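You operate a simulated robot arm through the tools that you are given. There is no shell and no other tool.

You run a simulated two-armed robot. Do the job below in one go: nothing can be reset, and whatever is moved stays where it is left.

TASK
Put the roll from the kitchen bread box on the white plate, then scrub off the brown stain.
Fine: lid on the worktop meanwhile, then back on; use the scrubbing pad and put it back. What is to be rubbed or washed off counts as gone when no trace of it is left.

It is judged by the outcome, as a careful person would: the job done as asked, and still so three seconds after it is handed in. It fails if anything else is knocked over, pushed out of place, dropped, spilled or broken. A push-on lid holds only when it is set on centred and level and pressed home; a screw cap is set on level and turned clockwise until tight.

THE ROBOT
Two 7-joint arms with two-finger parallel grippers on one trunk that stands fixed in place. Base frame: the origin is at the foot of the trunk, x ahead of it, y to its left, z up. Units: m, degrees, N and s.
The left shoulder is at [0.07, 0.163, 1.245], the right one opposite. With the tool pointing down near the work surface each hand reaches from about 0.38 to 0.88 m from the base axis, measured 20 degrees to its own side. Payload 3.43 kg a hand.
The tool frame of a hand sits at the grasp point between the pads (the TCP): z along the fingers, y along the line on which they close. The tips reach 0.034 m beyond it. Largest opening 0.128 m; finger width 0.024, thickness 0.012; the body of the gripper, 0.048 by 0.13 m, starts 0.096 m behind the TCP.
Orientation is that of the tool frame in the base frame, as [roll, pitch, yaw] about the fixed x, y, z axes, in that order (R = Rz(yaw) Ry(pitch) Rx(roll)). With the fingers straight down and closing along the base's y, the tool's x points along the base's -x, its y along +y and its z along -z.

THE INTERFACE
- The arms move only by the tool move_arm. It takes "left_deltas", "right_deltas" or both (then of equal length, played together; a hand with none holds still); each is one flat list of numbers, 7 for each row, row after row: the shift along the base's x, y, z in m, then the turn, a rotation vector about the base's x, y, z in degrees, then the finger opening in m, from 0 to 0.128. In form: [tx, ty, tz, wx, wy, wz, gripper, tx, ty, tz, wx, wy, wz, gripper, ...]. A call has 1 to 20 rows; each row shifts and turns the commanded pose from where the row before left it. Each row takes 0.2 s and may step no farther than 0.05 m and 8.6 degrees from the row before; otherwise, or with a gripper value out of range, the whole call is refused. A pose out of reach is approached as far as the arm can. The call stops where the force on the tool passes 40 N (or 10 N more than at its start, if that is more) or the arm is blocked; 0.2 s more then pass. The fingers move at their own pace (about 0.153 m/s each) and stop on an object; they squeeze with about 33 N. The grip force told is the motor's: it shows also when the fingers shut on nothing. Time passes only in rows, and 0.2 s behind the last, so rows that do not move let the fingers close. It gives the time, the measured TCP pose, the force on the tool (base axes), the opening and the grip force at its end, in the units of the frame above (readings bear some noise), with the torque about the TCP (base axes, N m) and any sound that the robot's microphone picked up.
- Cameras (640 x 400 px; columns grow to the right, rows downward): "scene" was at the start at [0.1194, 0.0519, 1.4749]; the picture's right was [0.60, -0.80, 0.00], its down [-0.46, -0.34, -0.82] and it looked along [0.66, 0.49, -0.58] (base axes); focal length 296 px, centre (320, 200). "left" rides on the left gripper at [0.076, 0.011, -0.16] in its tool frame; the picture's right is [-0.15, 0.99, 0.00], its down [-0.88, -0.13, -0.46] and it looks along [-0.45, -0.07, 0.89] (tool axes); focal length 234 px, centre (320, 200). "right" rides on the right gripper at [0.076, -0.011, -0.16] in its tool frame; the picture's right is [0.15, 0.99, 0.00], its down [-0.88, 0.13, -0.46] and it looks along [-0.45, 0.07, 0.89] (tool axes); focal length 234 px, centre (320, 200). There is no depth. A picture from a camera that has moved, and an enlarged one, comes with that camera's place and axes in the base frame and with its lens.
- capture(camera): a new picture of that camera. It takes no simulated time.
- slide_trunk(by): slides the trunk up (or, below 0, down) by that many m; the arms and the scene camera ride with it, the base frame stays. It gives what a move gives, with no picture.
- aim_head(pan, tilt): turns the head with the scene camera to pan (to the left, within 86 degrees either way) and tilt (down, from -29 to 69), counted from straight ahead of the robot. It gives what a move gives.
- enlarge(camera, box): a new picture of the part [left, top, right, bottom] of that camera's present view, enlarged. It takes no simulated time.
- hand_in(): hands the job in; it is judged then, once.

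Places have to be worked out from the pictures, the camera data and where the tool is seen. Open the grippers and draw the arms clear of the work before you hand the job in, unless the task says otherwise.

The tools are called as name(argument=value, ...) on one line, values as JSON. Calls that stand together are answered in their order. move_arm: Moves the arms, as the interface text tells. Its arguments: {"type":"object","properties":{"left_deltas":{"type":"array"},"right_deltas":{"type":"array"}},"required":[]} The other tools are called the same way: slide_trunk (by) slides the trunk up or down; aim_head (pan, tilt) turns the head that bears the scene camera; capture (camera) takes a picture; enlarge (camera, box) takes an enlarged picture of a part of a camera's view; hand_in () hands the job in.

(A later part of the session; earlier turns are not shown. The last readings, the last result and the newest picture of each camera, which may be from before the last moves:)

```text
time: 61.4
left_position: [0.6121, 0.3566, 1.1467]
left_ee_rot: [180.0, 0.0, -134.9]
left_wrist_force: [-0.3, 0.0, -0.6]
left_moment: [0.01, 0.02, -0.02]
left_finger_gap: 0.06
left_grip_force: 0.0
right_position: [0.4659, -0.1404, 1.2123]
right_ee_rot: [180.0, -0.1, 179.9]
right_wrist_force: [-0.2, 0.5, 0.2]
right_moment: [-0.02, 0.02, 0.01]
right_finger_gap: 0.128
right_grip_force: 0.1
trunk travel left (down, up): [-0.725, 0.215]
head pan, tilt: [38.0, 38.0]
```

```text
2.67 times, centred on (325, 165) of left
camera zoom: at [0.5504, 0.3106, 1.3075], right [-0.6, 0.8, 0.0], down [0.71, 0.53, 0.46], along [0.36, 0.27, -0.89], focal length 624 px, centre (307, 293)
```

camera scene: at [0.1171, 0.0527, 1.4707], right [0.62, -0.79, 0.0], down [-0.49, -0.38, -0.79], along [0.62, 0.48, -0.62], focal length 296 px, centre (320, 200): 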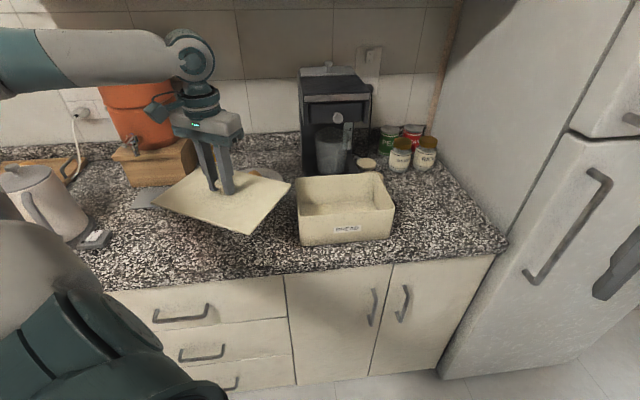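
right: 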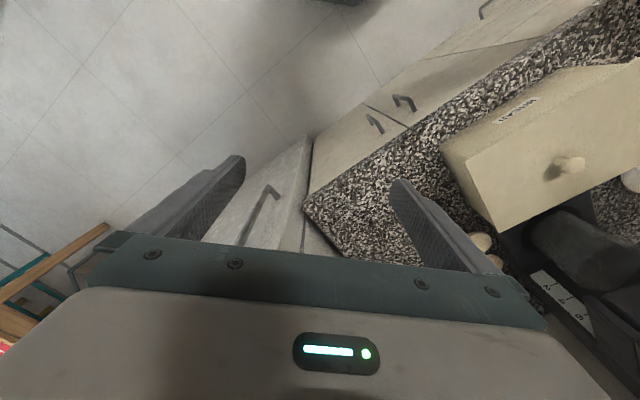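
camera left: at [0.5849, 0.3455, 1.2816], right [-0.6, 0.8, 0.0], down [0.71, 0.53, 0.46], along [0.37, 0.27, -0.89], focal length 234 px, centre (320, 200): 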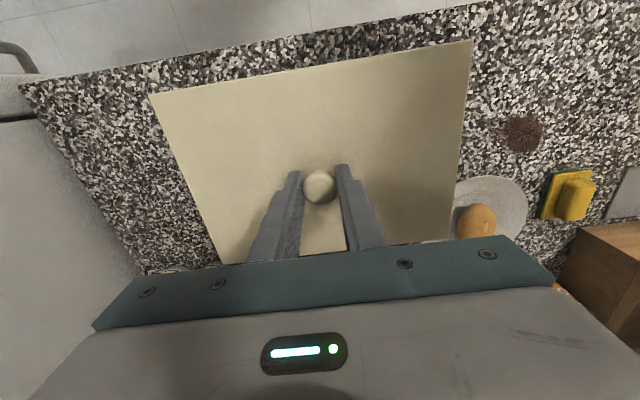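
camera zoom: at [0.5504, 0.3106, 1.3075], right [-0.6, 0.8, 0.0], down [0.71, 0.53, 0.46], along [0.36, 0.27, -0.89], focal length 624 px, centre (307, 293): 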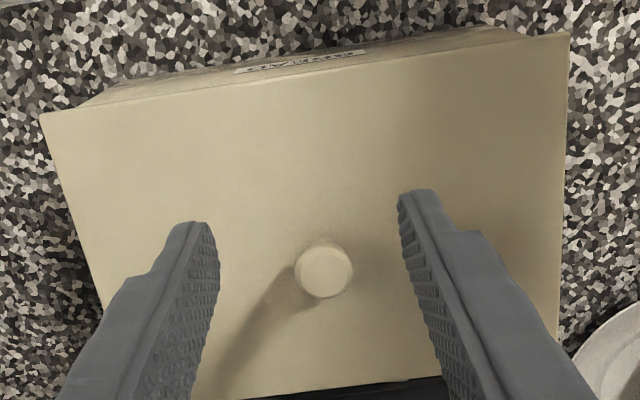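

The lid looks flush, with just a thin shadow line at the right front. To be sure it's home, I'll close the fingers and press straight down on top of the knob.

move_arm(left_deltas=[0.0175, 0.0172, -0.015, 0, 0, 0, 0.0, 0.0175, 0.0172, -0.015, 0, 0, 0, 0.0, 0, 0, -0.01, 0, 0, 0, 0.0, 0, 0, -0.01, 0, 0, 0, 0.0, 0, 0, -0.01, 0, 0, 0, 0.0, 0, 0, -0.006, 0, 0, 0, 0.0, 0, 0, 0, 0, 0, 0, 0.0])

enlarge(camera="scene", box=[285, 145, 405, 220])

enlarge(camera="left", box=[220, 90, 430, 240])

```text
time: 63.0
left_position: [0.6477, 0.3903, 1.0804]
left_ee_rot: [-180.0, 0.0, -135.0]
left_wrist_force: [0.6, 0.1, -0.1]
left_moment: [0.02, -0.01, 0.01]
left_finger_gap: 0.0002
left_grip_force: 32.9
right_position: [0.4653, -0.1413, 1.2123]
right_ee_rot: [-180.0, 0.0, 179.9]
right_wrist_force: [0.2, 0.5, -0.8]
right_moment: [0.01, 0.01, 0.02]
right_finger_gap: 0.1281
right_grip_force: 0.0
trunk travel left (down, up): [-0.725, 0.215]
head pan, tilt: [38.0, 38.0]
```

```text
5.33 times, centred on (345, 182) of scene
camera zoom: at [0.1171, 0.0526, 1.4707], right [0.62, -0.79, 0.0], down [-0.49, -0.38, -0.79], along [0.62, 0.49, -0.62], focal length 1580 px, centre (187, 293)
```

zoom: 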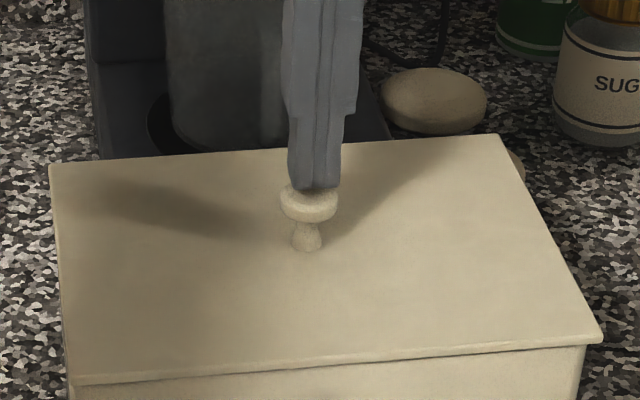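

```text
2.67 times, centred on (325, 165) of left
camera zoom: at [0.5854, 0.3451, 1.2418], right [-0.6, 0.8, 0.0], down [0.71, 0.53, 0.46], along [0.37, 0.27, -0.89], focal length 624 px, centre (307, 293)
```

zoom: 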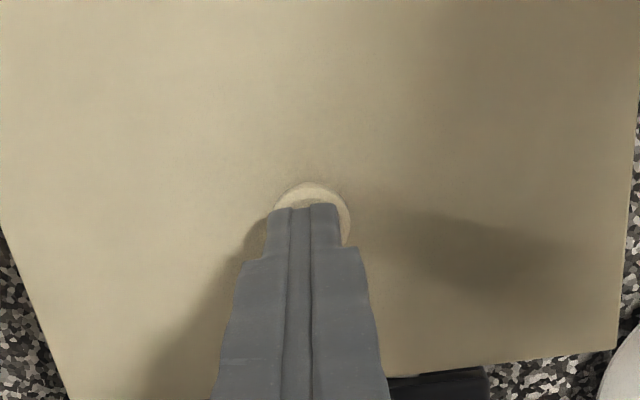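

The closed tips are centred over the knob. I'll press in small steps.

move_arm(left_deltas=[0, 0, -0.003, 0, 0, 0, 0.0, 0, 0, -0.002, 0, 0, 0, 0.0, 0, 0, -0.002, 0, 0, 0, 0.0, 0, 0, -0.002, 0, 0, 0, 0.0, 0, 0, -0.001, 0, 0, 0, 0.0, 0, 0, 0, 0, 0, 0, 0.0])

```text
time: 64.4
left_position: [0.6474, 0.3898, 1.0758]
left_ee_rot: [-179.6, 0.4, -134.9]
left_wrist_force: [9.6, 9.2, 32.2]
left_moment: [0.05, -0.01, -0.03]
left_finger_gap: 0.0001
left_grip_force: 33.0
right_position: [0.462, -0.1412, 1.2133]
right_ee_rot: [-180.0, 0.1, 179.9]
right_wrist_force: [-0.2, 0.0, -0.2]
right_moment: [-0.02, 0.0, -0.01]
right_finger_gap: 0.1282
right_grip_force: 0.1
trunk travel left (down, up): [-0.725, 0.215]
head pan, tilt: [38.0, 38.0]
```

I pressed straight down with about 32 N. Now I'll rise clear and check that the lid and box have not shifted.

move_arm(left_deltas=[0, 0, 0.005, 0, 0, 0, 0.0, 0, 0, 0.02, 0, 0, 0, 0.0, 0, 0, 0.02, 0, 0, 0, 0.03, -0.015, -0.015, 0.02, 0, 0, 0, 0.06, -0.02, -0.02, 0.01, 0, 0, 0, 0.06, 0, 0, 0, 0, 0, 0, 0.06])

enlarge(camera="scene", box=[285, 165, 405, 240])

capture(camera="left")

```text
time: 65.8
left_position: [0.6133, 0.3554, 1.1458]
left_ee_rot: [180.0, 0.0, -134.8]
left_wrist_force: [0.4, 0.8, -0.7]
left_moment: [-0.01, -0.02, -0.02]
left_finger_gap: 0.0601
left_grip_force: 0.1
right_position: [0.4665, -0.1414, 1.2132]
right_ee_rot: [-180.0, -0.1, 180.0]
right_wrist_force: [-0.2, 0.6, 0.2]
right_moment: [-0.05, -0.02, 0.01]
right_finger_gap: 0.128
right_grip_force: 0.1
trunk travel left (down, up): [-0.725, 0.215]
head pan, tilt: [38.0, 38.0]
```

```text
5.33 times, centred on (345, 202) of scene
camera zoom: at [0.1177, 0.053, 1.4706], right [0.62, -0.79, 0.0], down [-0.49, -0.38, -0.79], along [0.62, 0.48, -0.62], focal length 1580 px, centre (187, 187)
```

zoom: 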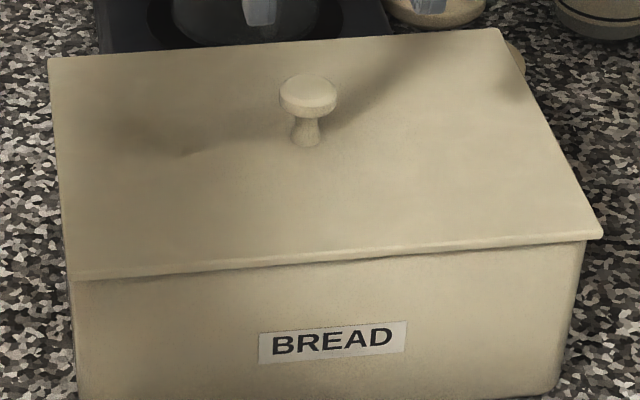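

```text
taken
camera left: at [0.5505, 0.3099, 1.307], right [-0.6, 0.8, 0.0], down [0.71, 0.53, 0.46], along [0.36, 0.27, -0.89], focal length 234 px, centre (320, 200)
```

left: 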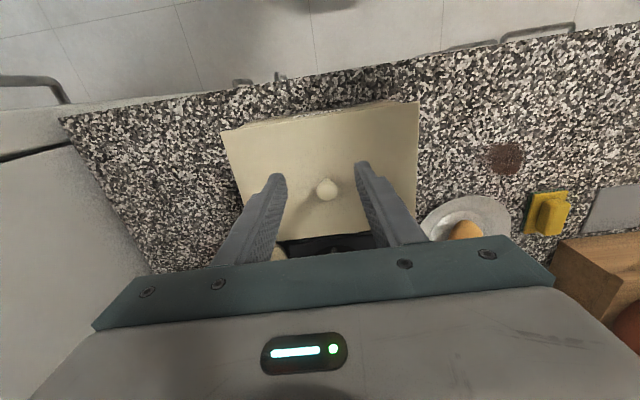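

The lid is home and centred. Next is the pad: I'll move the left hand over to just in front of and above it for a close look.

move_arm(left_deltas=[-0.0172, 0.0358, -0.0078, 0, 0, 0, 0.06, -0.0172, 0.0358, -0.0078, 0, 0, 0, 0.06, -0.0172, 0.0358, -0.0078, 0, 0, 0, 0.06, -0.0172, 0.0358, -0.0078, 0, 0, 0, 0.06, -0.0172, 0.0358, -0.0078, 0, 0, 0, 0.06, -0.0172, 0.0358, -0.0078, 0, 0, 0, 0.06, -0.0172, 0.0358, -0.0078, 0, 0, 0, 0.06, -0.0172, 0.0358, -0.0078, 0, 0, 0, 0.06, -0.0172, 0.0358, -0.0078, 0, 0, 0, 0.06, -0.0172, 0.0358, -0.0078, 0, 0, 0, 0.06, -0.0172, 0.0358, -0.0078, 0, 0, 0, 0.06, 0, 0, 0, 0, 0, 0, 0.06])

capture(camera="left")

enlarge(camera="scene", box=[150, 130, 310, 250])

```text
time: 68.4
left_position: [0.4226, 0.749, 1.0604]
left_ee_rot: [179.9, 0.0, -135.0]
left_wrist_force: [-0.6, -0.2, -0.8]
left_moment: [0.04, 0.01, 0.03]
left_finger_gap: 0.0599
left_grip_force: 0.0
right_position: [0.4647, -0.142, 1.2143]
right_ee_rot: [180.0, 0.0, 179.9]
right_wrist_force: [-0.5, 0.3, 0.4]
right_moment: [0.02, 0.01, 0.01]
right_finger_gap: 0.1279
right_grip_force: 0.0
trunk travel left (down, up): [-0.725, 0.215]
head pan, tilt: [38.0, 38.0]
```

```text
taken
camera left: at [0.361, 0.7039, 1.2216], right [-0.6, 0.8, 0.0], down [0.71, 0.53, 0.46], along [0.37, 0.27, -0.89], focal length 234 px, centre (320, 200)
```

left: 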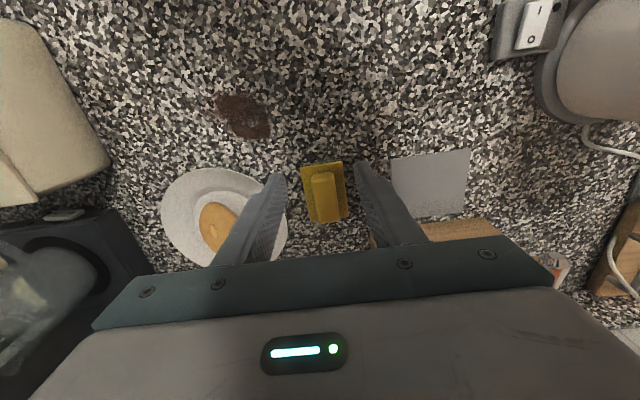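

```text
3.33 times, centred on (230, 190) of scene
camera zoom: at [0.1172, 0.0515, 1.4707], right [0.62, -0.79, 0.0], down [-0.49, -0.38, -0.79], along [0.62, 0.49, -0.62], focal length 988 px, centre (620, 233)
```

zoom: 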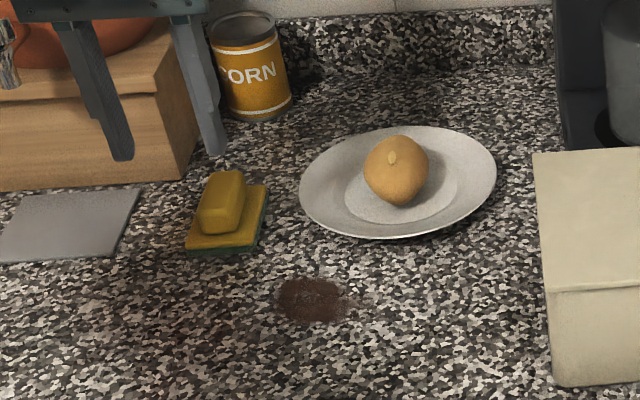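

enlarge(camera="left", box=[250, 130, 390, 240])

enlarge(camera="left", box=[180, 70, 320, 160])

enlarge(camera="scene", box=[185, 165, 255, 235])

```text
3.64 times, centred on (320, 185) of left
camera zoom: at [0.361, 0.7039, 1.2216], right [-0.6, 0.8, 0.0], down [0.71, 0.53, 0.46], along [0.37, 0.27, -0.89], focal length 852 px, centre (320, 254)
```

zoom: 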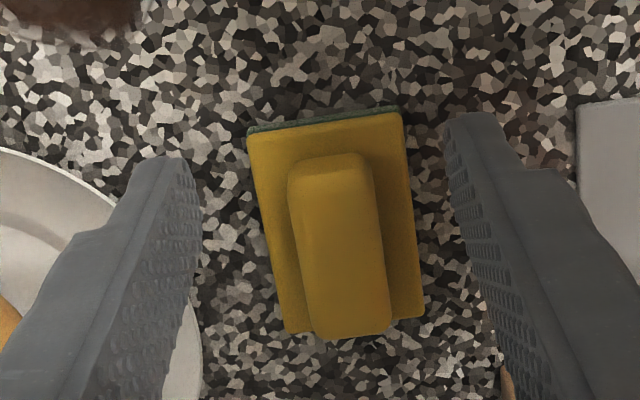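

```text
4.44 times, centred on (250, 115) of left
camera zoom: at [0.361, 0.7039, 1.2216], right [-0.6, 0.8, 0.0], down [0.71, 0.53, 0.46], along [0.37, 0.27, -0.89], focal length 1041 px, centre (631, 578)
```

zoom: 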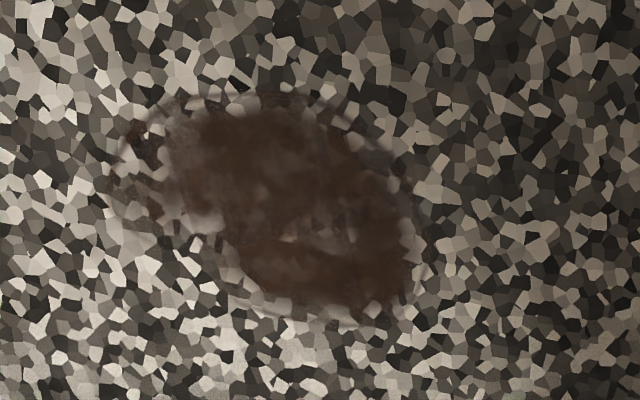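

```text
5.71 times, centred on (220, 200) of scene
camera zoom: at [0.1172, 0.0515, 1.4707], right [0.62, -0.79, 0.0], down [-0.49, -0.38, -0.79], along [0.62, 0.49, -0.62], focal length 1693 px, centre (891, 200)
```

zoom: 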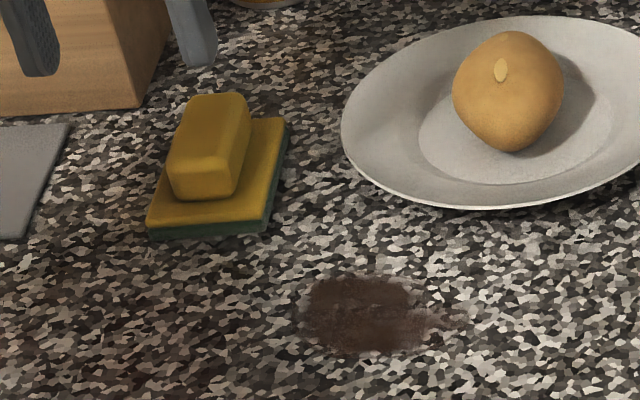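

The pad lies square to the counter: sponge 0.058 × 0.088 m, centred at about (0.473, 0.796), with a grip block on top about 0.028 m wide and reaching z ≈ 0.944. The stain spans about 0.09 × 0.07 m around (0.460, 0.646), including a faint outer ring. I'll move over the pad's grip block.

move_arm(left_deltas=[0.0252, 0.023, -0.01, 0, 0, 0, 0.06, 0.0252, 0.023, -0.01, 0, 0, 0, 0.06, 0, 0, -0.02, 0, 0, 0, 0.06, 0, 0, -0.02, 0, 0, 0, 0.06, 0, 0, 0, 0, 0, 0, 0.06])

enlarge(camera="left", box=[230, 100, 410, 240])

enlarge(camera="scene", box=[140, 120, 260, 220])

```text
time: 69.6
left_position: [0.474, 0.7945, 0.9995]
left_ee_rot: [179.9, 0.1, -135.0]
left_wrist_force: [0.9, 0.3, 0.0]
left_moment: [0.01, 0.0, -0.01]
left_finger_gap: 0.0601
left_grip_force: 0.0
right_position: [0.4661, -0.1429, 1.2143]
right_ee_rot: [179.9, 0.0, 179.9]
right_wrist_force: [0.3, 0.6, 0.2]
right_moment: [0.02, 0.01, 0.01]
right_finger_gap: 0.1284
right_grip_force: 0.1
trunk travel left (down, up): [-0.725, 0.215]
head pan, tilt: [38.0, 38.0]
```

```text
2.86 times, centred on (320, 170) of left
camera zoom: at [0.4112, 0.7489, 1.1615], right [-0.6, 0.8, 0.0], down [0.71, 0.53, 0.46], along [0.37, 0.27, -0.89], focal length 669 px, centre (320, 286)
```

zoom: 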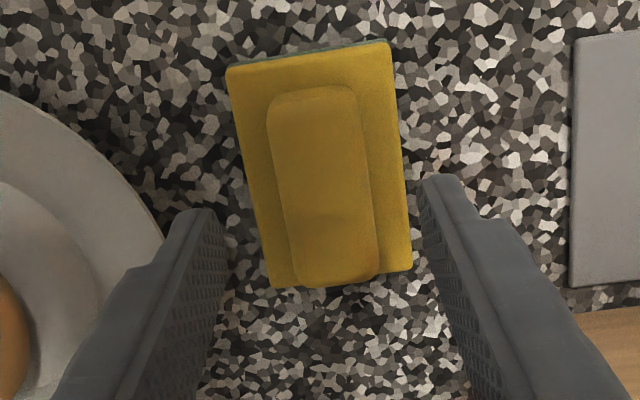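

```text
4.00 times, centred on (200, 170) of scene
camera zoom: at [0.1172, 0.0515, 1.4707], right [0.62, -0.79, 0.0], down [-0.49, -0.38, -0.79], along [0.62, 0.49, -0.62], focal length 1185 px, centre (800, 320)
```

zoom: 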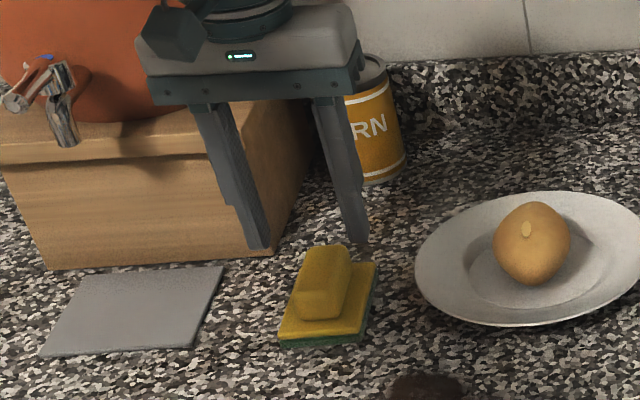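

The hand is centred on the block. I'll lower so the tips sit just above the sponge, then close on the block.

move_arm(left_deltas=[0, 0, -0.02, 0, 0, 0, 0.055, 0, 0, -0.015, 0, 0, 0, 0.055, 0, 0, -0.006, 0, 0, 0, 0.055, 0, 0, 0, 0, 0, 0, 0.055])

enlarge(camera="left", box=[230, 100, 410, 240])

enlarge(camera="scene", box=[170, 150, 250, 220])

```text
time: 70.6
left_position: [0.473, 0.7951, 0.9591]
left_ee_rot: [-180.0, 0.1, -135.0]
left_wrist_force: [-0.8, -0.6, -0.2]
left_moment: [0.0, 0.01, -0.03]
left_finger_gap: 0.0548
left_grip_force: 0.1
right_position: [0.4641, -0.1402, 1.2138]
right_ee_rot: [-180.0, 0.0, 179.9]
right_wrist_force: [-0.1, -0.9, 0.0]
right_moment: [-0.02, 0.01, 0.02]
right_finger_gap: 0.1279
right_grip_force: 0.0
trunk travel left (down, up): [-0.725, 0.215]
head pan, tilt: [38.0, 38.0]
```

```text
2.86 times, centred on (320, 170) of left
camera zoom: at [0.4109, 0.7497, 1.1201], right [-0.6, 0.8, 0.0], down [0.71, 0.53, 0.46], along [0.37, 0.27, -0.89], focal length 669 px, centre (320, 286)
```

zoom: 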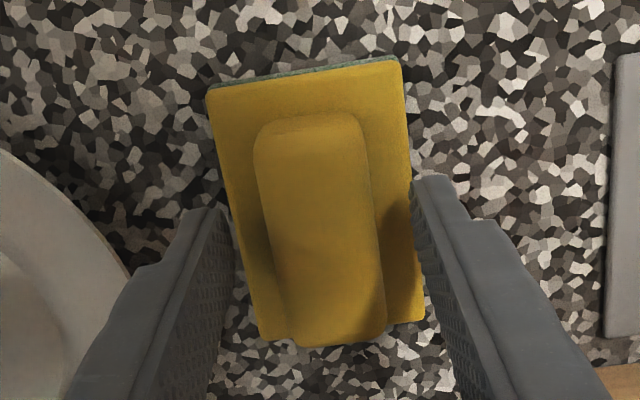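

```text
5.71 times, centred on (210, 185) of scene
camera zoom: at [0.1168, 0.0524, 1.4707], right [0.62, -0.79, 0.0], down [-0.49, -0.38, -0.79], along [0.62, 0.49, -0.62], focal length 1693 px, centre (949, 286)
```

zoom: 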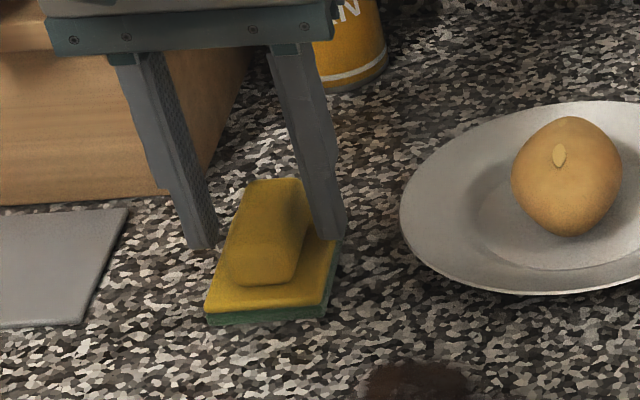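

move_arm(left_deltas=[0, 0, -0.001, 0, 0, 0, 0.045, 0, 0, 0, 0, 0, 0, 0.035, 0, 0, 0, 0, 0, 0, 0.0, 0, 0, 0, 0, 0, 0, 0.0, 0, 0, 0, 0, 0, 0, 0.0])

enlarge(camera="left", box=[230, 100, 410, 240])

enlarge(camera="scene", box=[170, 150, 250, 220])

```text
time: 71.8
left_position: [0.472, 0.7956, 0.9576]
left_ee_rot: [180.0, 0.0, -135.0]
left_wrist_force: [0.2, -0.6, 0.4]
left_moment: [-0.05, 0.05, -0.01]
left_finger_gap: 0.0309
left_grip_force: 32.6
right_position: [0.4647, -0.141, 1.2129]
right_ee_rot: [180.0, -0.1, 179.8]
right_wrist_force: [0.2, -1.0, 0.2]
right_moment: [0.0, -0.01, 0.0]
right_finger_gap: 0.1279
right_grip_force: 0.0
trunk travel left (down, up): [-0.725, 0.215]
head pan, tilt: [38.0, 38.0]
```

```text
2.86 times, centred on (320, 170) of left
camera zoom: at [0.411, 0.7498, 1.1193], right [-0.6, 0.8, 0.0], down [0.71, 0.53, 0.46], along [0.37, 0.27, -0.89], focal length 669 px, centre (320, 286)
```

zoom: 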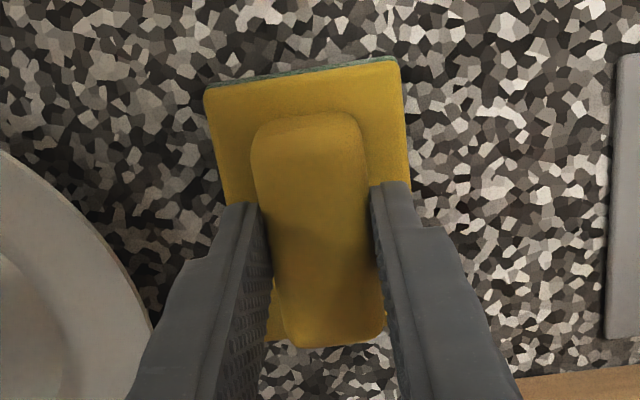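

```text
5.71 times, centred on (210, 185) of scene
camera zoom: at [0.1169, 0.0525, 1.4707], right [0.62, -0.79, 0.0], down [-0.49, -0.38, -0.79], along [0.62, 0.49, -0.62], focal length 1693 px, centre (949, 286)
```

zoom: 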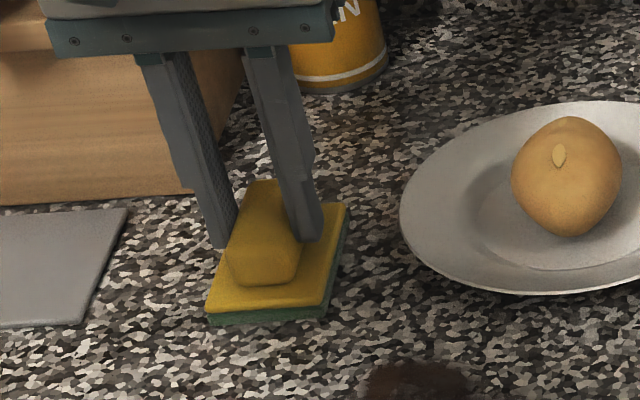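

The pad is gripped on its block at home position (0.4724, 0.7955, 0.958). I'll lift it 4.5 cm and carry it over the stain.

move_arm(left_deltas=[0, 0, 0.01, 0, 0, 0, 0, 0, 0, 0.02, 0, 0, 0, 0, 0, 0, 0.015, 0, 0, 0, 0, -0.0025, -0.0301, 0, 0, 0, 0, 0, -0.0025, -0.0301, 0, 0, 0, 0, 0, -0.0025, -0.0301, 0, 0, 0, 0, 0, -0.0025, -0.0301, 0, 0, 0, 0, 0, -0.0025, -0.0301, 0, 0, 0, 0, 0, 0, 0, 0, 0, 0, 0, 0])

capture(camera="left")

enlarge(camera="scene", box=[160, 140, 300, 240])

```text
time: 73.8
left_position: [0.461, 0.6434, 1.0034]
left_ee_rot: [-179.9, 0.0, -134.8]
left_wrist_force: [0.5, 0.3, -0.9]
left_moment: [-0.05, 0.05, -0.03]
left_finger_gap: 0.0311
left_grip_force: 32.6
right_position: [0.4651, -0.1406, 1.2126]
right_ee_rot: [179.9, -0.1, 179.9]
right_wrist_force: [0.5, 0.2, -0.6]
right_moment: [0.0, 0.01, -0.03]
right_finger_gap: 0.1277
right_grip_force: 0.2
trunk travel left (down, up): [-0.725, 0.215]
head pan, tilt: [38.0, 38.0]
```

```text
taken
camera left: at [0.3986, 0.5996, 1.1645], right [-0.6, 0.8, 0.0], down [0.71, 0.53, 0.46], along [0.37, 0.27, -0.89], focal length 234 px, centre (320, 200)
```

left: 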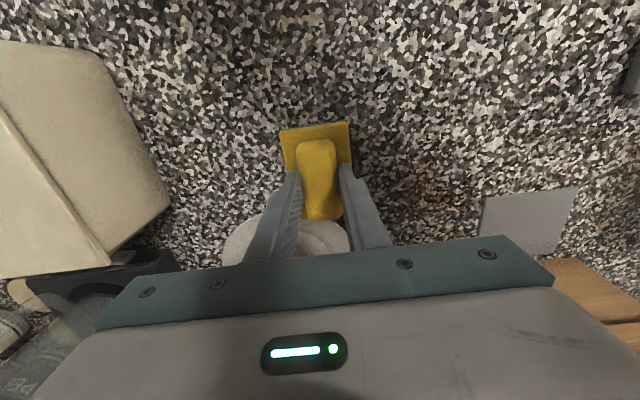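

```text
4.00 times, centred on (230, 190) of scene
camera zoom: at [0.1169, 0.0531, 1.4707], right [0.62, -0.79, 0.0], down [-0.49, -0.38, -0.79], along [0.62, 0.48, -0.62], focal length 1185 px, centre (680, 240)
```

zoom: 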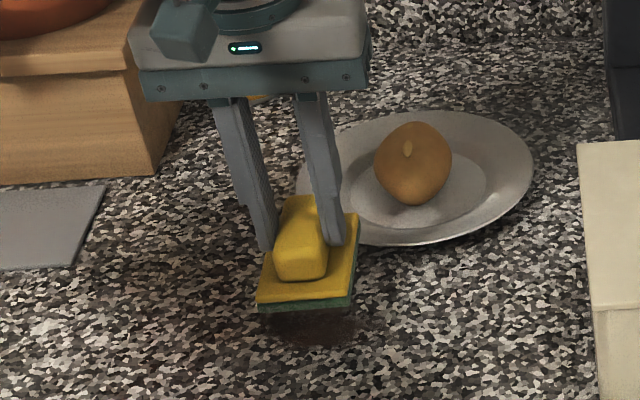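

The pad is over the stain and level. I'll lower it to the counter and find the contact force.

move_arm(left_deltas=[0, 0, -0.018, 0, 0, 0, 0, 0, 0, -0.018, 0, 0, 0, 0, 0, 0, -0.005, 0, 0, 0, 0, 0, 0, -0.003, 0, 0, 0, 0, 0, 0, -0.002, 0, 0, 0, 0, 0, 0, 0, 0, 0, 0, 0])

```text
time: 75.2
left_position: [0.4618, 0.6438, 0.9572]
left_ee_rot: [180.0, 0.0, -135.0]
left_wrist_force: [1.1, 0.4, 3.6]
left_moment: [-0.1, 0.09, -0.03]
left_finger_gap: 0.0307
left_grip_force: 32.8
right_position: [0.4644, -0.1413, 1.2135]
right_ee_rot: [180.0, 0.0, 179.9]
right_wrist_force: [0.4, 0.3, -0.2]
right_moment: [-0.02, 0.01, -0.02]
right_finger_gap: 0.128
right_grip_force: 0.1
trunk travel left (down, up): [-0.725, 0.215]
head pan, tilt: [38.0, 38.0]
```

Contact is light, at about 4.5 N. I'll press 2 mm further and scrub back and forth along the counter across the full stain width, staying clear of the plate.

move_arm(left_deltas=[-0.0028, -0.0028, -0.002, 0, 0, 0, 0, 0.0127, -0.0127, 0, 0, 0, 0, 0, 0.0127, -0.0127, 0, 0, 0, 0, 0, -0.0141, 0.0141, 0, 0, 0, 0, 0, -0.0141, 0.0141, 0, 0, 0, 0, 0, -0.0141, 0.0141, 0, 0, 0, 0, 0, -0.0141, 0.0141, 0, 0, 0, 0, 0, 0.0141, -0.0141, 0, 0, 0, 0, 0, 0.0141, -0.0141, 0, 0, 0, 0, 0, 0.0141, -0.0141, 0, 0, 0, 0, 0, 0.0141, -0.0141, 0, 0, 0, 0, 0, -0.0141, 0.0141, 0, 0, 0, 0, 0, -0.0141, 0.0141, 0, 0, 0, 0, 0, -0.0141, 0.0141, 0, 0, 0, 0, 0, -0.0141, 0.0141, 0, 0, 0, 0, 0])

capture(camera="left")

enlarge(camera="scene", box=[160, 140, 300, 240])

```text
time: 78.4
left_position: [0.4264, 0.6726, 0.9572]
left_ee_rot: [179.9, 0.2, -134.9]
left_wrist_force: [0.4, -4.2, 18.1]
left_moment: [-0.01, -0.08, 0.02]
left_finger_gap: 0.0308
left_grip_force: 33.3
right_position: [0.4643, -0.1437, 1.2124]
right_ee_rot: [179.9, 0.0, 179.9]
right_wrist_force: [1.0, 0.6, -0.3]
right_moment: [-0.01, -0.05, 0.01]
right_finger_gap: 0.1278
right_grip_force: 0.0
trunk travel left (down, up): [-0.725, 0.215]
head pan, tilt: [38.0, 38.0]
```

```text
taken
camera left: at [0.364, 0.6262, 1.1183], right [-0.6, 0.8, 0.0], down [0.71, 0.53, 0.46], along [0.37, 0.28, -0.89], focal length 234 px, centre (320, 200)
```

left: 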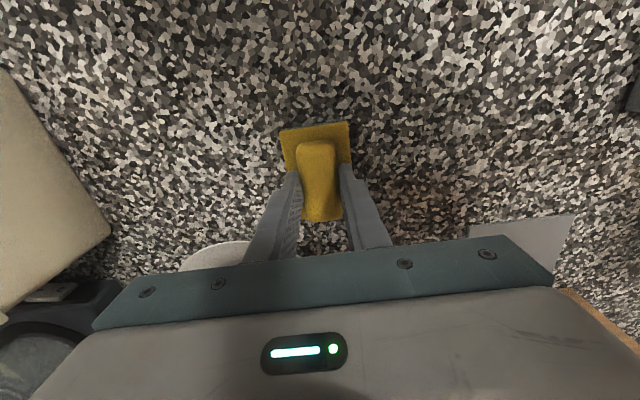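

```text
4.00 times, centred on (230, 190) of scene
camera zoom: at [0.1155, 0.0494, 1.4709], right [0.62, -0.79, 0.0], down [-0.48, -0.38, -0.79], along [0.62, 0.49, -0.61], focal length 1185 px, centre (680, 240)
```

zoom: 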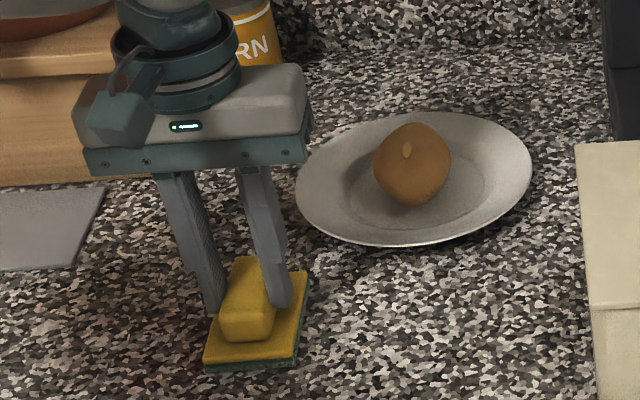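

The stain is already lifting, at about 18 N of pressure. I'll do more strokes, shifted back and forward, to cover the whole area and the faint ring.

move_arm(left_deltas=[0.0092, 0.0092, 0, 0, 0, 0, 0, 0.0141, -0.0141, 0, 0, 0, 0, 0, 0.0141, -0.0141, 0, 0, 0, 0, 0, 0.0141, -0.0141, 0, 0, 0, 0, 0, -0.0141, 0.0141, 0, 0, 0, 0, 0, -0.0141, 0.0141, 0, 0, 0, 0, 0, -0.0141, 0.0141, 0, 0, 0, 0, 0, -0.0092, -0.0092, 0, 0, 0, 0, 0, -0.0106, -0.0106, 0, 0, 0, 0, 0, 0.0141, -0.0141, 0, 0, 0, 0, 0, 0.0141, -0.0141, 0, 0, 0, 0, 0, 0.0141, -0.0141, 0, 0, 0, 0, 0, 0.0141, -0.0141, 0, 0, 0, 0, 0, -0.0141, 0.0141, 0, 0, 0, 0, 0, -0.0141, 0.0141, 0, 0, 0, 0, 0, -0.0141, 0.0141, 0, 0, 0, 0, 0, -0.0141, 0.0141, 0, 0, 0, 0, 0, 0.0092, 0.0092, 0, 0, 0, 0, 0, 0.0141, -0.0141, 0, 0, 0, 0, 0, 0.0141, -0.0141, 0, 0, 0, 0, 0])

```text
time: 82.6
left_position: [0.4528, 0.6437, 0.957]
left_ee_rot: [179.9, 0.1, -135.0]
left_wrist_force: [-0.6, 2.0, 14.7]
left_moment: [0.13, -0.24, -0.02]
left_finger_gap: 0.0306
left_grip_force: 33.0
right_position: [0.4643, -0.1434, 1.2128]
right_ee_rot: [179.9, 0.0, -179.9]
right_wrist_force: [-0.2, -0.3, 0.3]
right_moment: [-0.04, 0.02, 0.0]
right_finger_gap: 0.128
right_grip_force: 0.1
trunk travel left (down, up): [-0.725, 0.215]
head pan, tilt: [38.0, 38.0]
```

I'll lift the pad and move it back above its home spot to inspect where the stain was.

move_arm(left_deltas=[0, 0, 0.02, 0, 0, 0, 0, 0, 0, 0.027, 0, 0, 0, 0, -0.006, 0.03, 0, 0, 0, 0, 0, -0.006, 0.03, 0, 0, 0, 0, 0, 0, 0.03, 0, 0, 0, 0, 0, 0.0158, 0.031, 0, 0, 0, 0, 0, 0.0158, 0.031, 0, 0, 0, 0, 0, 0, 0, 0, 0, 0, 0, 0])

enlarge(camera="scene", box=[185, 175, 275, 245])

capture(camera="left")

```text
time: 84.4
left_position: [0.4726, 0.7935, 1.0024]
left_ee_rot: [-180.0, 0.0, -135.0]
left_wrist_force: [-0.2, -0.6, -0.3]
left_moment: [0.01, 0.02, -0.01]
left_finger_gap: 0.0311
left_grip_force: 33.2
right_position: [0.4641, -0.1414, 1.214]
right_ee_rot: [180.0, -0.1, 179.8]
right_wrist_force: [0.1, -0.7, 0.0]
right_moment: [0.0, -0.02, -0.03]
right_finger_gap: 0.1283
right_grip_force: 0.1
trunk travel left (down, up): [-0.725, 0.215]
head pan, tilt: [38.0, 38.0]
```

```text
5.71 times, centred on (230, 210) of scene
camera zoom: at [0.1158, 0.0523, 1.4709], right [0.62, -0.79, 0.0], down [-0.48, -0.38, -0.79], along [0.62, 0.48, -0.62], focal length 1693 px, centre (834, 143)
```

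zoom: 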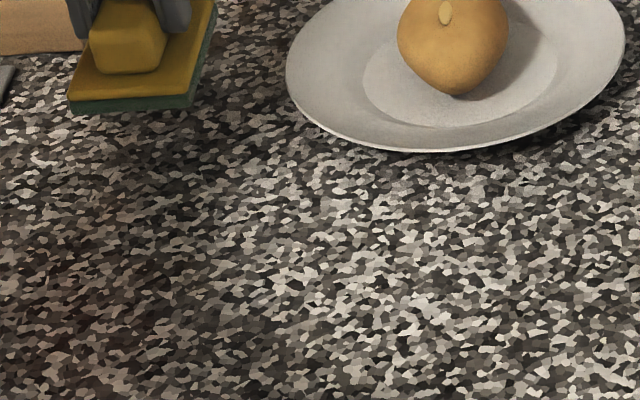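

```text
taken
camera left: at [0.4106, 0.7496, 1.1632], right [-0.6, 0.8, 0.0], down [0.71, 0.53, 0.46], along [0.37, 0.27, -0.89], focal length 234 px, centre (320, 200)
```

left: 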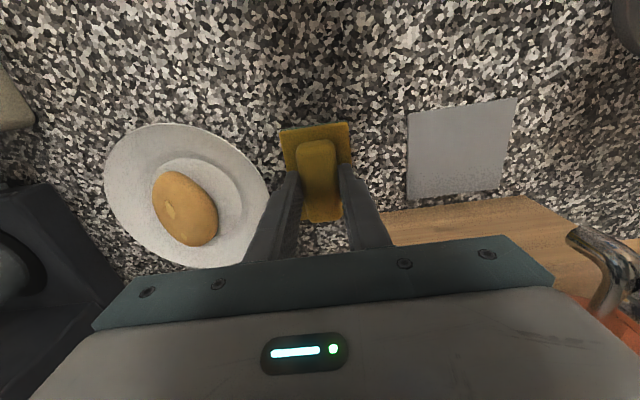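

The stain looks gone from the scene camera. I'll check closely with the gripper camera, where the stain spot should appear around (203, 53).

enlarge(camera="left", box=[110, 0, 290, 120])

enlarge(camera="scene", box=[205, 195, 265, 240])

```text
3.33 times, centred on (200, 60) of left
camera zoom: at [0.4106, 0.7496, 1.1632], right [-0.6, 0.8, 0.0], down [0.71, 0.53, 0.46], along [0.37, 0.27, -0.89], focal length 781 px, centre (720, 667)
```

zoom: 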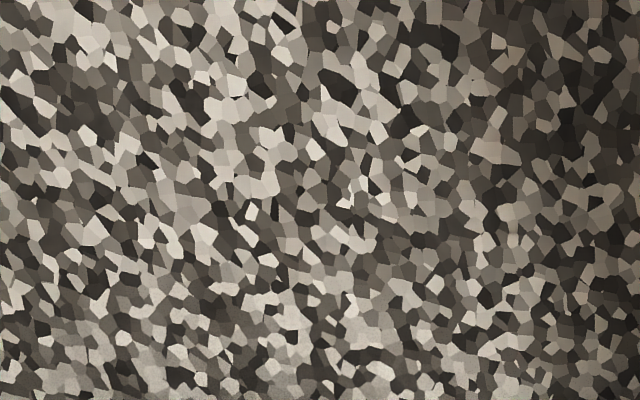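

```text
8.89 times, centred on (235, 218) of scene
camera zoom: at [0.1158, 0.0523, 1.4709], right [0.62, -0.79, 0.0], down [-0.48, -0.38, -0.79], along [0.62, 0.48, -0.62], focal length 2634 px, centre (1076, 44)
```

zoom: 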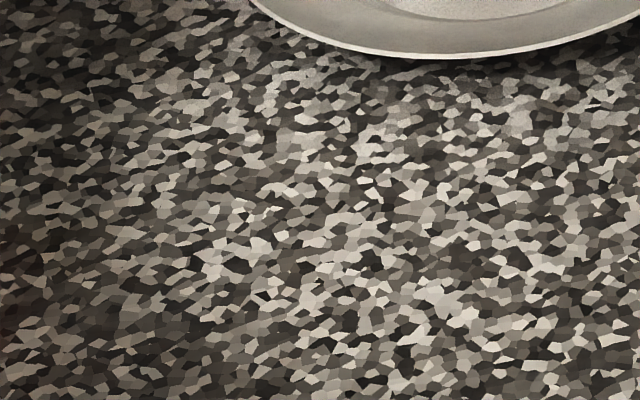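

Most of it looks clean. There's a slight warm tint just left of the old stain that I want to check, so I'll zoom in further there.

enlarge(camera="left", box=[220, 20, 310, 110])

enlarge(camera="left", box=[140, 0, 240, 90])

enlarge(camera="scene", box=[170, 190, 250, 250])

```text
4.44 times, centred on (265, 65) of left
camera zoom: at [0.4106, 0.7496, 1.1632], right [-0.6, 0.8, 0.0], down [0.71, 0.53, 0.46], along [0.37, 0.27, -0.89], focal length 1041 px, centre (564, 800)
```

zoom: 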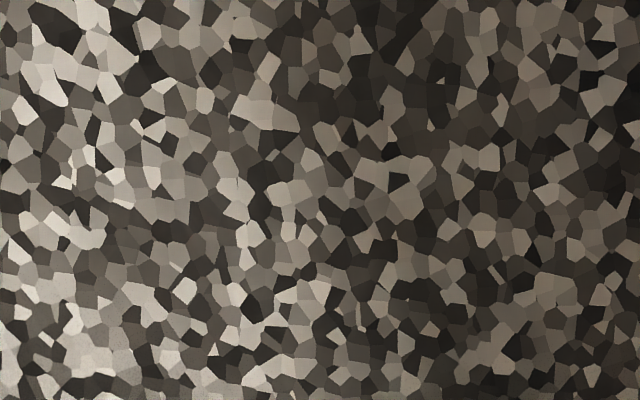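

```text
4.44 times, centred on (190, 45) of left
camera zoom: at [0.4106, 0.7496, 1.1632], right [-0.6, 0.8, 0.0], down [0.71, 0.53, 0.46], along [0.37, 0.27, -0.89], focal length 1041 px, centre (898, 889)
```

zoom: 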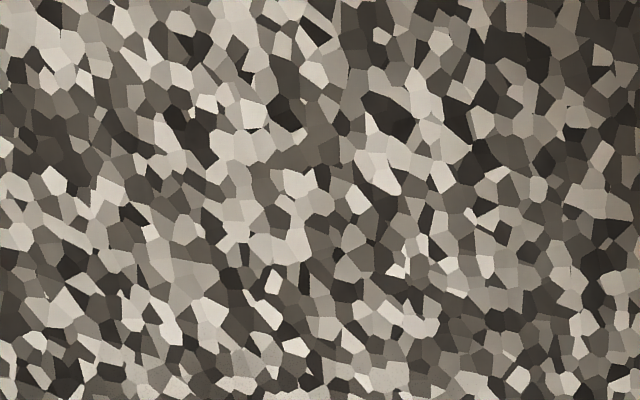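

```text
6.67 times, centred on (210, 220) of scene
camera zoom: at [0.1158, 0.0523, 1.4709], right [0.62, -0.79, 0.0], down [-0.48, -0.38, -0.79], along [0.62, 0.48, -0.62], focal length 1975 px, centre (1053, 67)
```

zoom: 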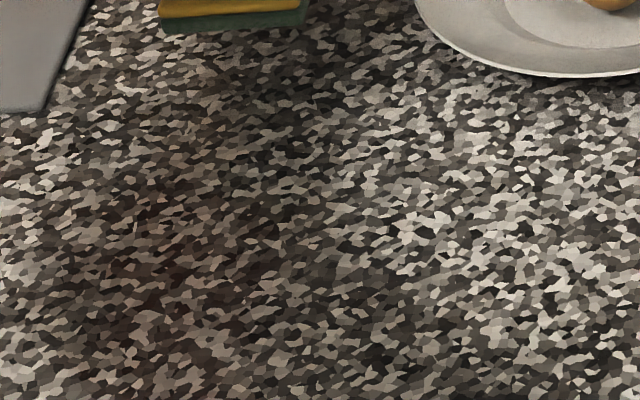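

The brownish shading is the arm's soft shadow, since it moved with the arm, and the old stain area shows clean speckle. I'll set the pad down at its home spot and recheck once the arm is clear.

move_arm(left_deltas=[0, 0, -0.02, 0, 0, 0, 0, 0, 0, -0.015, 0, 0, 0, 0, 0, 0, -0.006, 0, 0, 0, 0, 0, 0, -0.002, 0, 0, 0, 0, 0, 0, -0.002, 0, 0, 0, 0, 0, 0, 0, 0, 0, 0, 0])

enlarge(camera="left", box=[230, 100, 410, 240])

enlarge(camera="scene", box=[170, 150, 250, 220])

```text
time: 85.8
left_position: [0.4742, 0.7957, 0.9579]
left_ee_rot: [179.9, 0.0, -135.0]
left_wrist_force: [0.5, -0.1, -0.5]
left_moment: [0.05, -0.02, -0.01]
left_finger_gap: 0.0306
left_grip_force: 32.9
right_position: [0.466, -0.1422, 1.2124]
right_ee_rot: [179.9, 0.0, 179.9]
right_wrist_force: [0.2, -0.3, -0.4]
right_moment: [-0.01, 0.02, 0.03]
right_finger_gap: 0.1279
right_grip_force: 0.0
trunk travel left (down, up): [-0.725, 0.215]
head pan, tilt: [38.0, 38.0]
```

```text
2.86 times, centred on (320, 170) of left
camera zoom: at [0.4114, 0.75, 1.1182], right [-0.6, 0.8, 0.0], down [0.71, 0.53, 0.46], along [0.37, 0.27, -0.89], focal length 669 px, centre (320, 286)
```

zoom: 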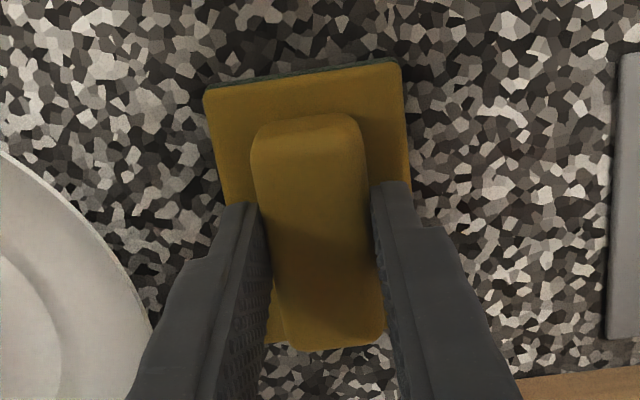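

```text
5.71 times, centred on (210, 185) of scene
camera zoom: at [0.1169, 0.0527, 1.4707], right [0.62, -0.79, 0.0], down [-0.49, -0.38, -0.79], along [0.62, 0.49, -0.62], focal length 1693 px, centre (949, 286)
```

zoom: 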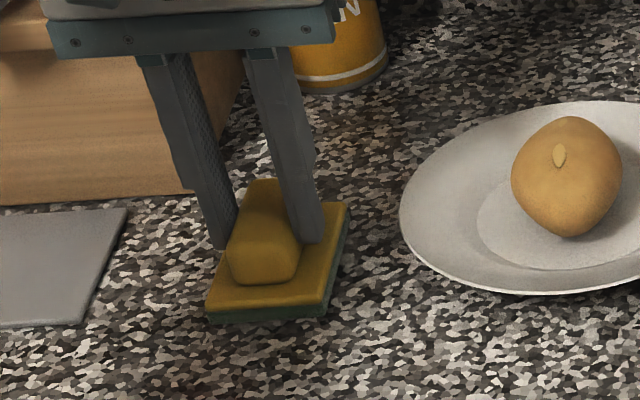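

The pad is back where it was, in the same place in both pictures. I'll lower until it just touches, then open gradually and rise.

move_arm(left_deltas=[0, 0, -0.001, 0, 0, 0, 0, 0, 0, -0.001, 0, 0, 0, 0, 0, 0, 0, 0, 0, 0, 0.032, 0, 0, 0, 0, 0, 0, 0.035, 0, 0, 0, 0, 0, 0, 0.04, 0, 0, 0, 0, 0, 0, 0.05, 0, 0, 0, 0, 0, 0, 0.055, 0, 0, 0.01, 0, 0, 0, 0.055, 0, 0, 0.02, 0, 0, 0, 0.055, 0, 0, 0.02, 0, 0, 0, 0.055, 0, 0, 0, 0, 0, 0, 0.055])

enlarge(camera="left", box=[230, 100, 410, 240])

enlarge(camera="scene", box=[170, 150, 250, 220])

```text
time: 88.2
left_position: [0.4739, 0.7948, 1.0067]
left_ee_rot: [-180.0, 0.0, -134.8]
left_wrist_force: [-0.2, 0.2, -0.4]
left_moment: [-0.01, 0.02, 0.01]
left_finger_gap: 0.055
left_grip_force: 0.0
right_position: [0.4649, -0.141, 1.213]
right_ee_rot: [180.0, 0.0, 179.9]
right_wrist_force: [-0.1, 0.1, 0.1]
right_moment: [-0.02, 0.02, -0.01]
right_finger_gap: 0.128
right_grip_force: 0.0
trunk travel left (down, up): [-0.725, 0.215]
head pan, tilt: [38.0, 38.0]
```

```text
2.86 times, centred on (320, 170) of left
camera zoom: at [0.4112, 0.7498, 1.1666], right [-0.6, 0.8, 0.0], down [0.71, 0.53, 0.46], along [0.37, 0.27, -0.89], focal length 669 px, centre (320, 286)
```

zoom: 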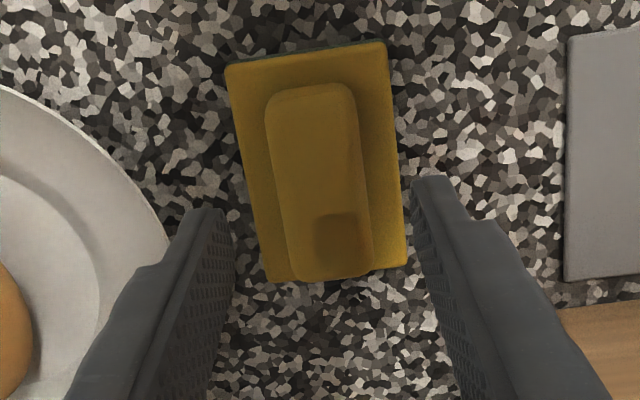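

```text
5.71 times, centred on (210, 185) of scene
camera zoom: at [0.1169, 0.0529, 1.4707], right [0.62, -0.79, 0.0], down [-0.49, -0.38, -0.79], along [0.62, 0.48, -0.62], focal length 1693 px, centre (949, 286)
```

zoom: 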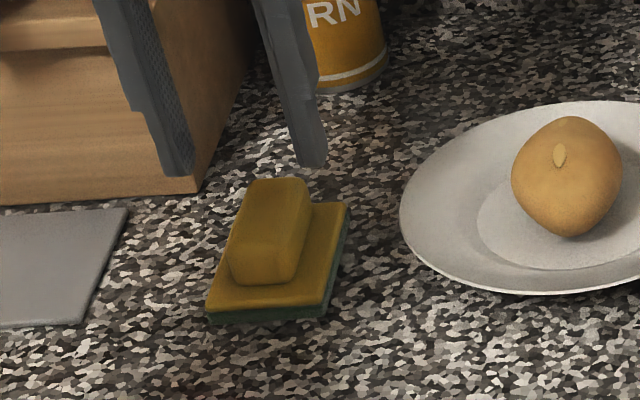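

The pad is back in place. I'll draw back and take a close look at the cleaned area.

move_arm(left_deltas=[-0.0146, -0.0352, 0.0188, 0, 0, 0, 0.1, -0.0146, -0.0352, 0.0188, 0, 0, 0, 0.1, -0.0146, -0.0352, 0.0188, 0, 0, 0, 0.128, -0.0146, -0.0352, 0.0188, 0, 0, 0, 0.128, -0.0146, -0.0352, 0.0188, 0, 0, 0, 0.128, 0, 0, 0, 0, 0, 0, 0.128])

capture(camera="left")

enlarge(camera="left", box=[230, 100, 410, 220])

capture(camera="scene")

```text
time: 89.6
left_position: [0.4009, 0.6201, 1.0993]
left_ee_rot: [179.9, 0.0, -134.9]
left_wrist_force: [-0.6, -0.6, -0.3]
left_moment: [0.0, 0.02, 0.01]
left_finger_gap: 0.1281
left_grip_force: 0.0
right_position: [0.4653, -0.1403, 1.2128]
right_ee_rot: [180.0, -0.1, 179.9]
right_wrist_force: [-0.5, -0.8, 0.6]
right_moment: [0.0, 0.0, 0.03]
right_finger_gap: 0.128
right_grip_force: 0.1
trunk travel left (down, up): [-0.725, 0.215]
head pan, tilt: [38.0, 38.0]
```

```text
taken
camera left: at [0.3385, 0.5736, 1.2607], right [-0.6, 0.8, 0.0], down [0.71, 0.53, 0.46], along [0.37, 0.27, -0.89], focal length 234 px, centre (320, 200)
```

left: 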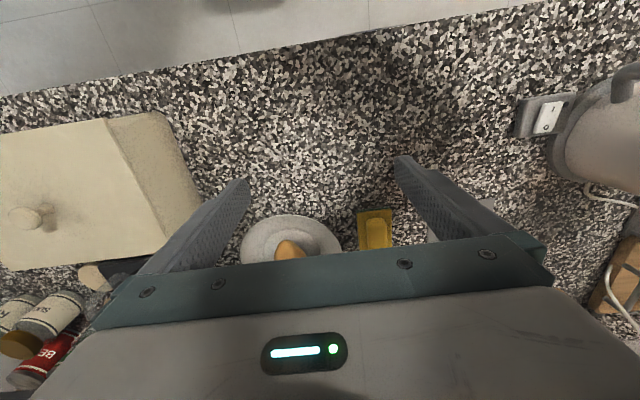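

```text
3.33 times, centred on (320, 160) of left
camera zoom: at [0.3385, 0.5736, 1.2607], right [-0.6, 0.8, 0.0], down [0.71, 0.53, 0.46], along [0.37, 0.27, -0.89], focal length 781 px, centre (320, 333)
```

zoom: 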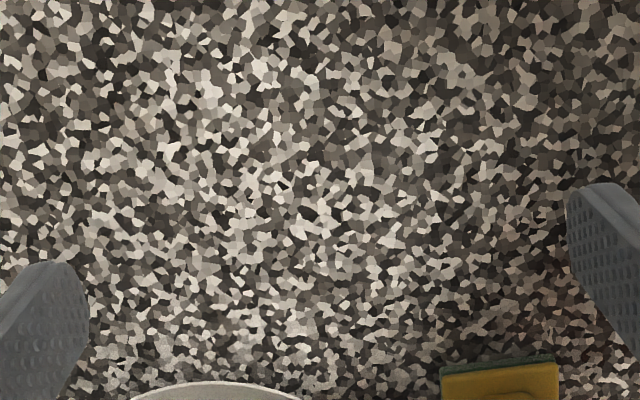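

```text
taken
camera scene: at [0.1174, 0.0533, 1.4706], right [0.62, -0.79, 0.0], down [-0.49, -0.38, -0.79], along [0.62, 0.48, -0.62], focal length 296 px, centre (320, 200)
```

scene: 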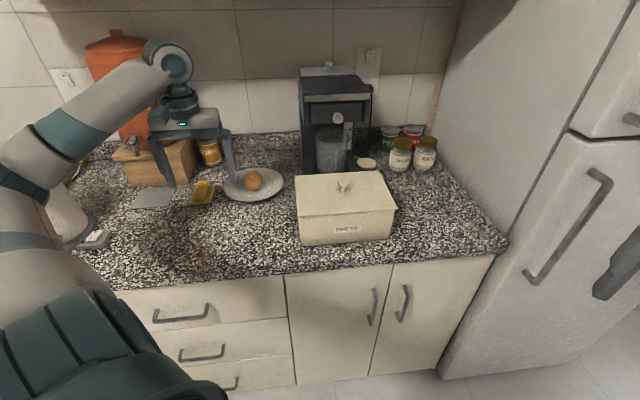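

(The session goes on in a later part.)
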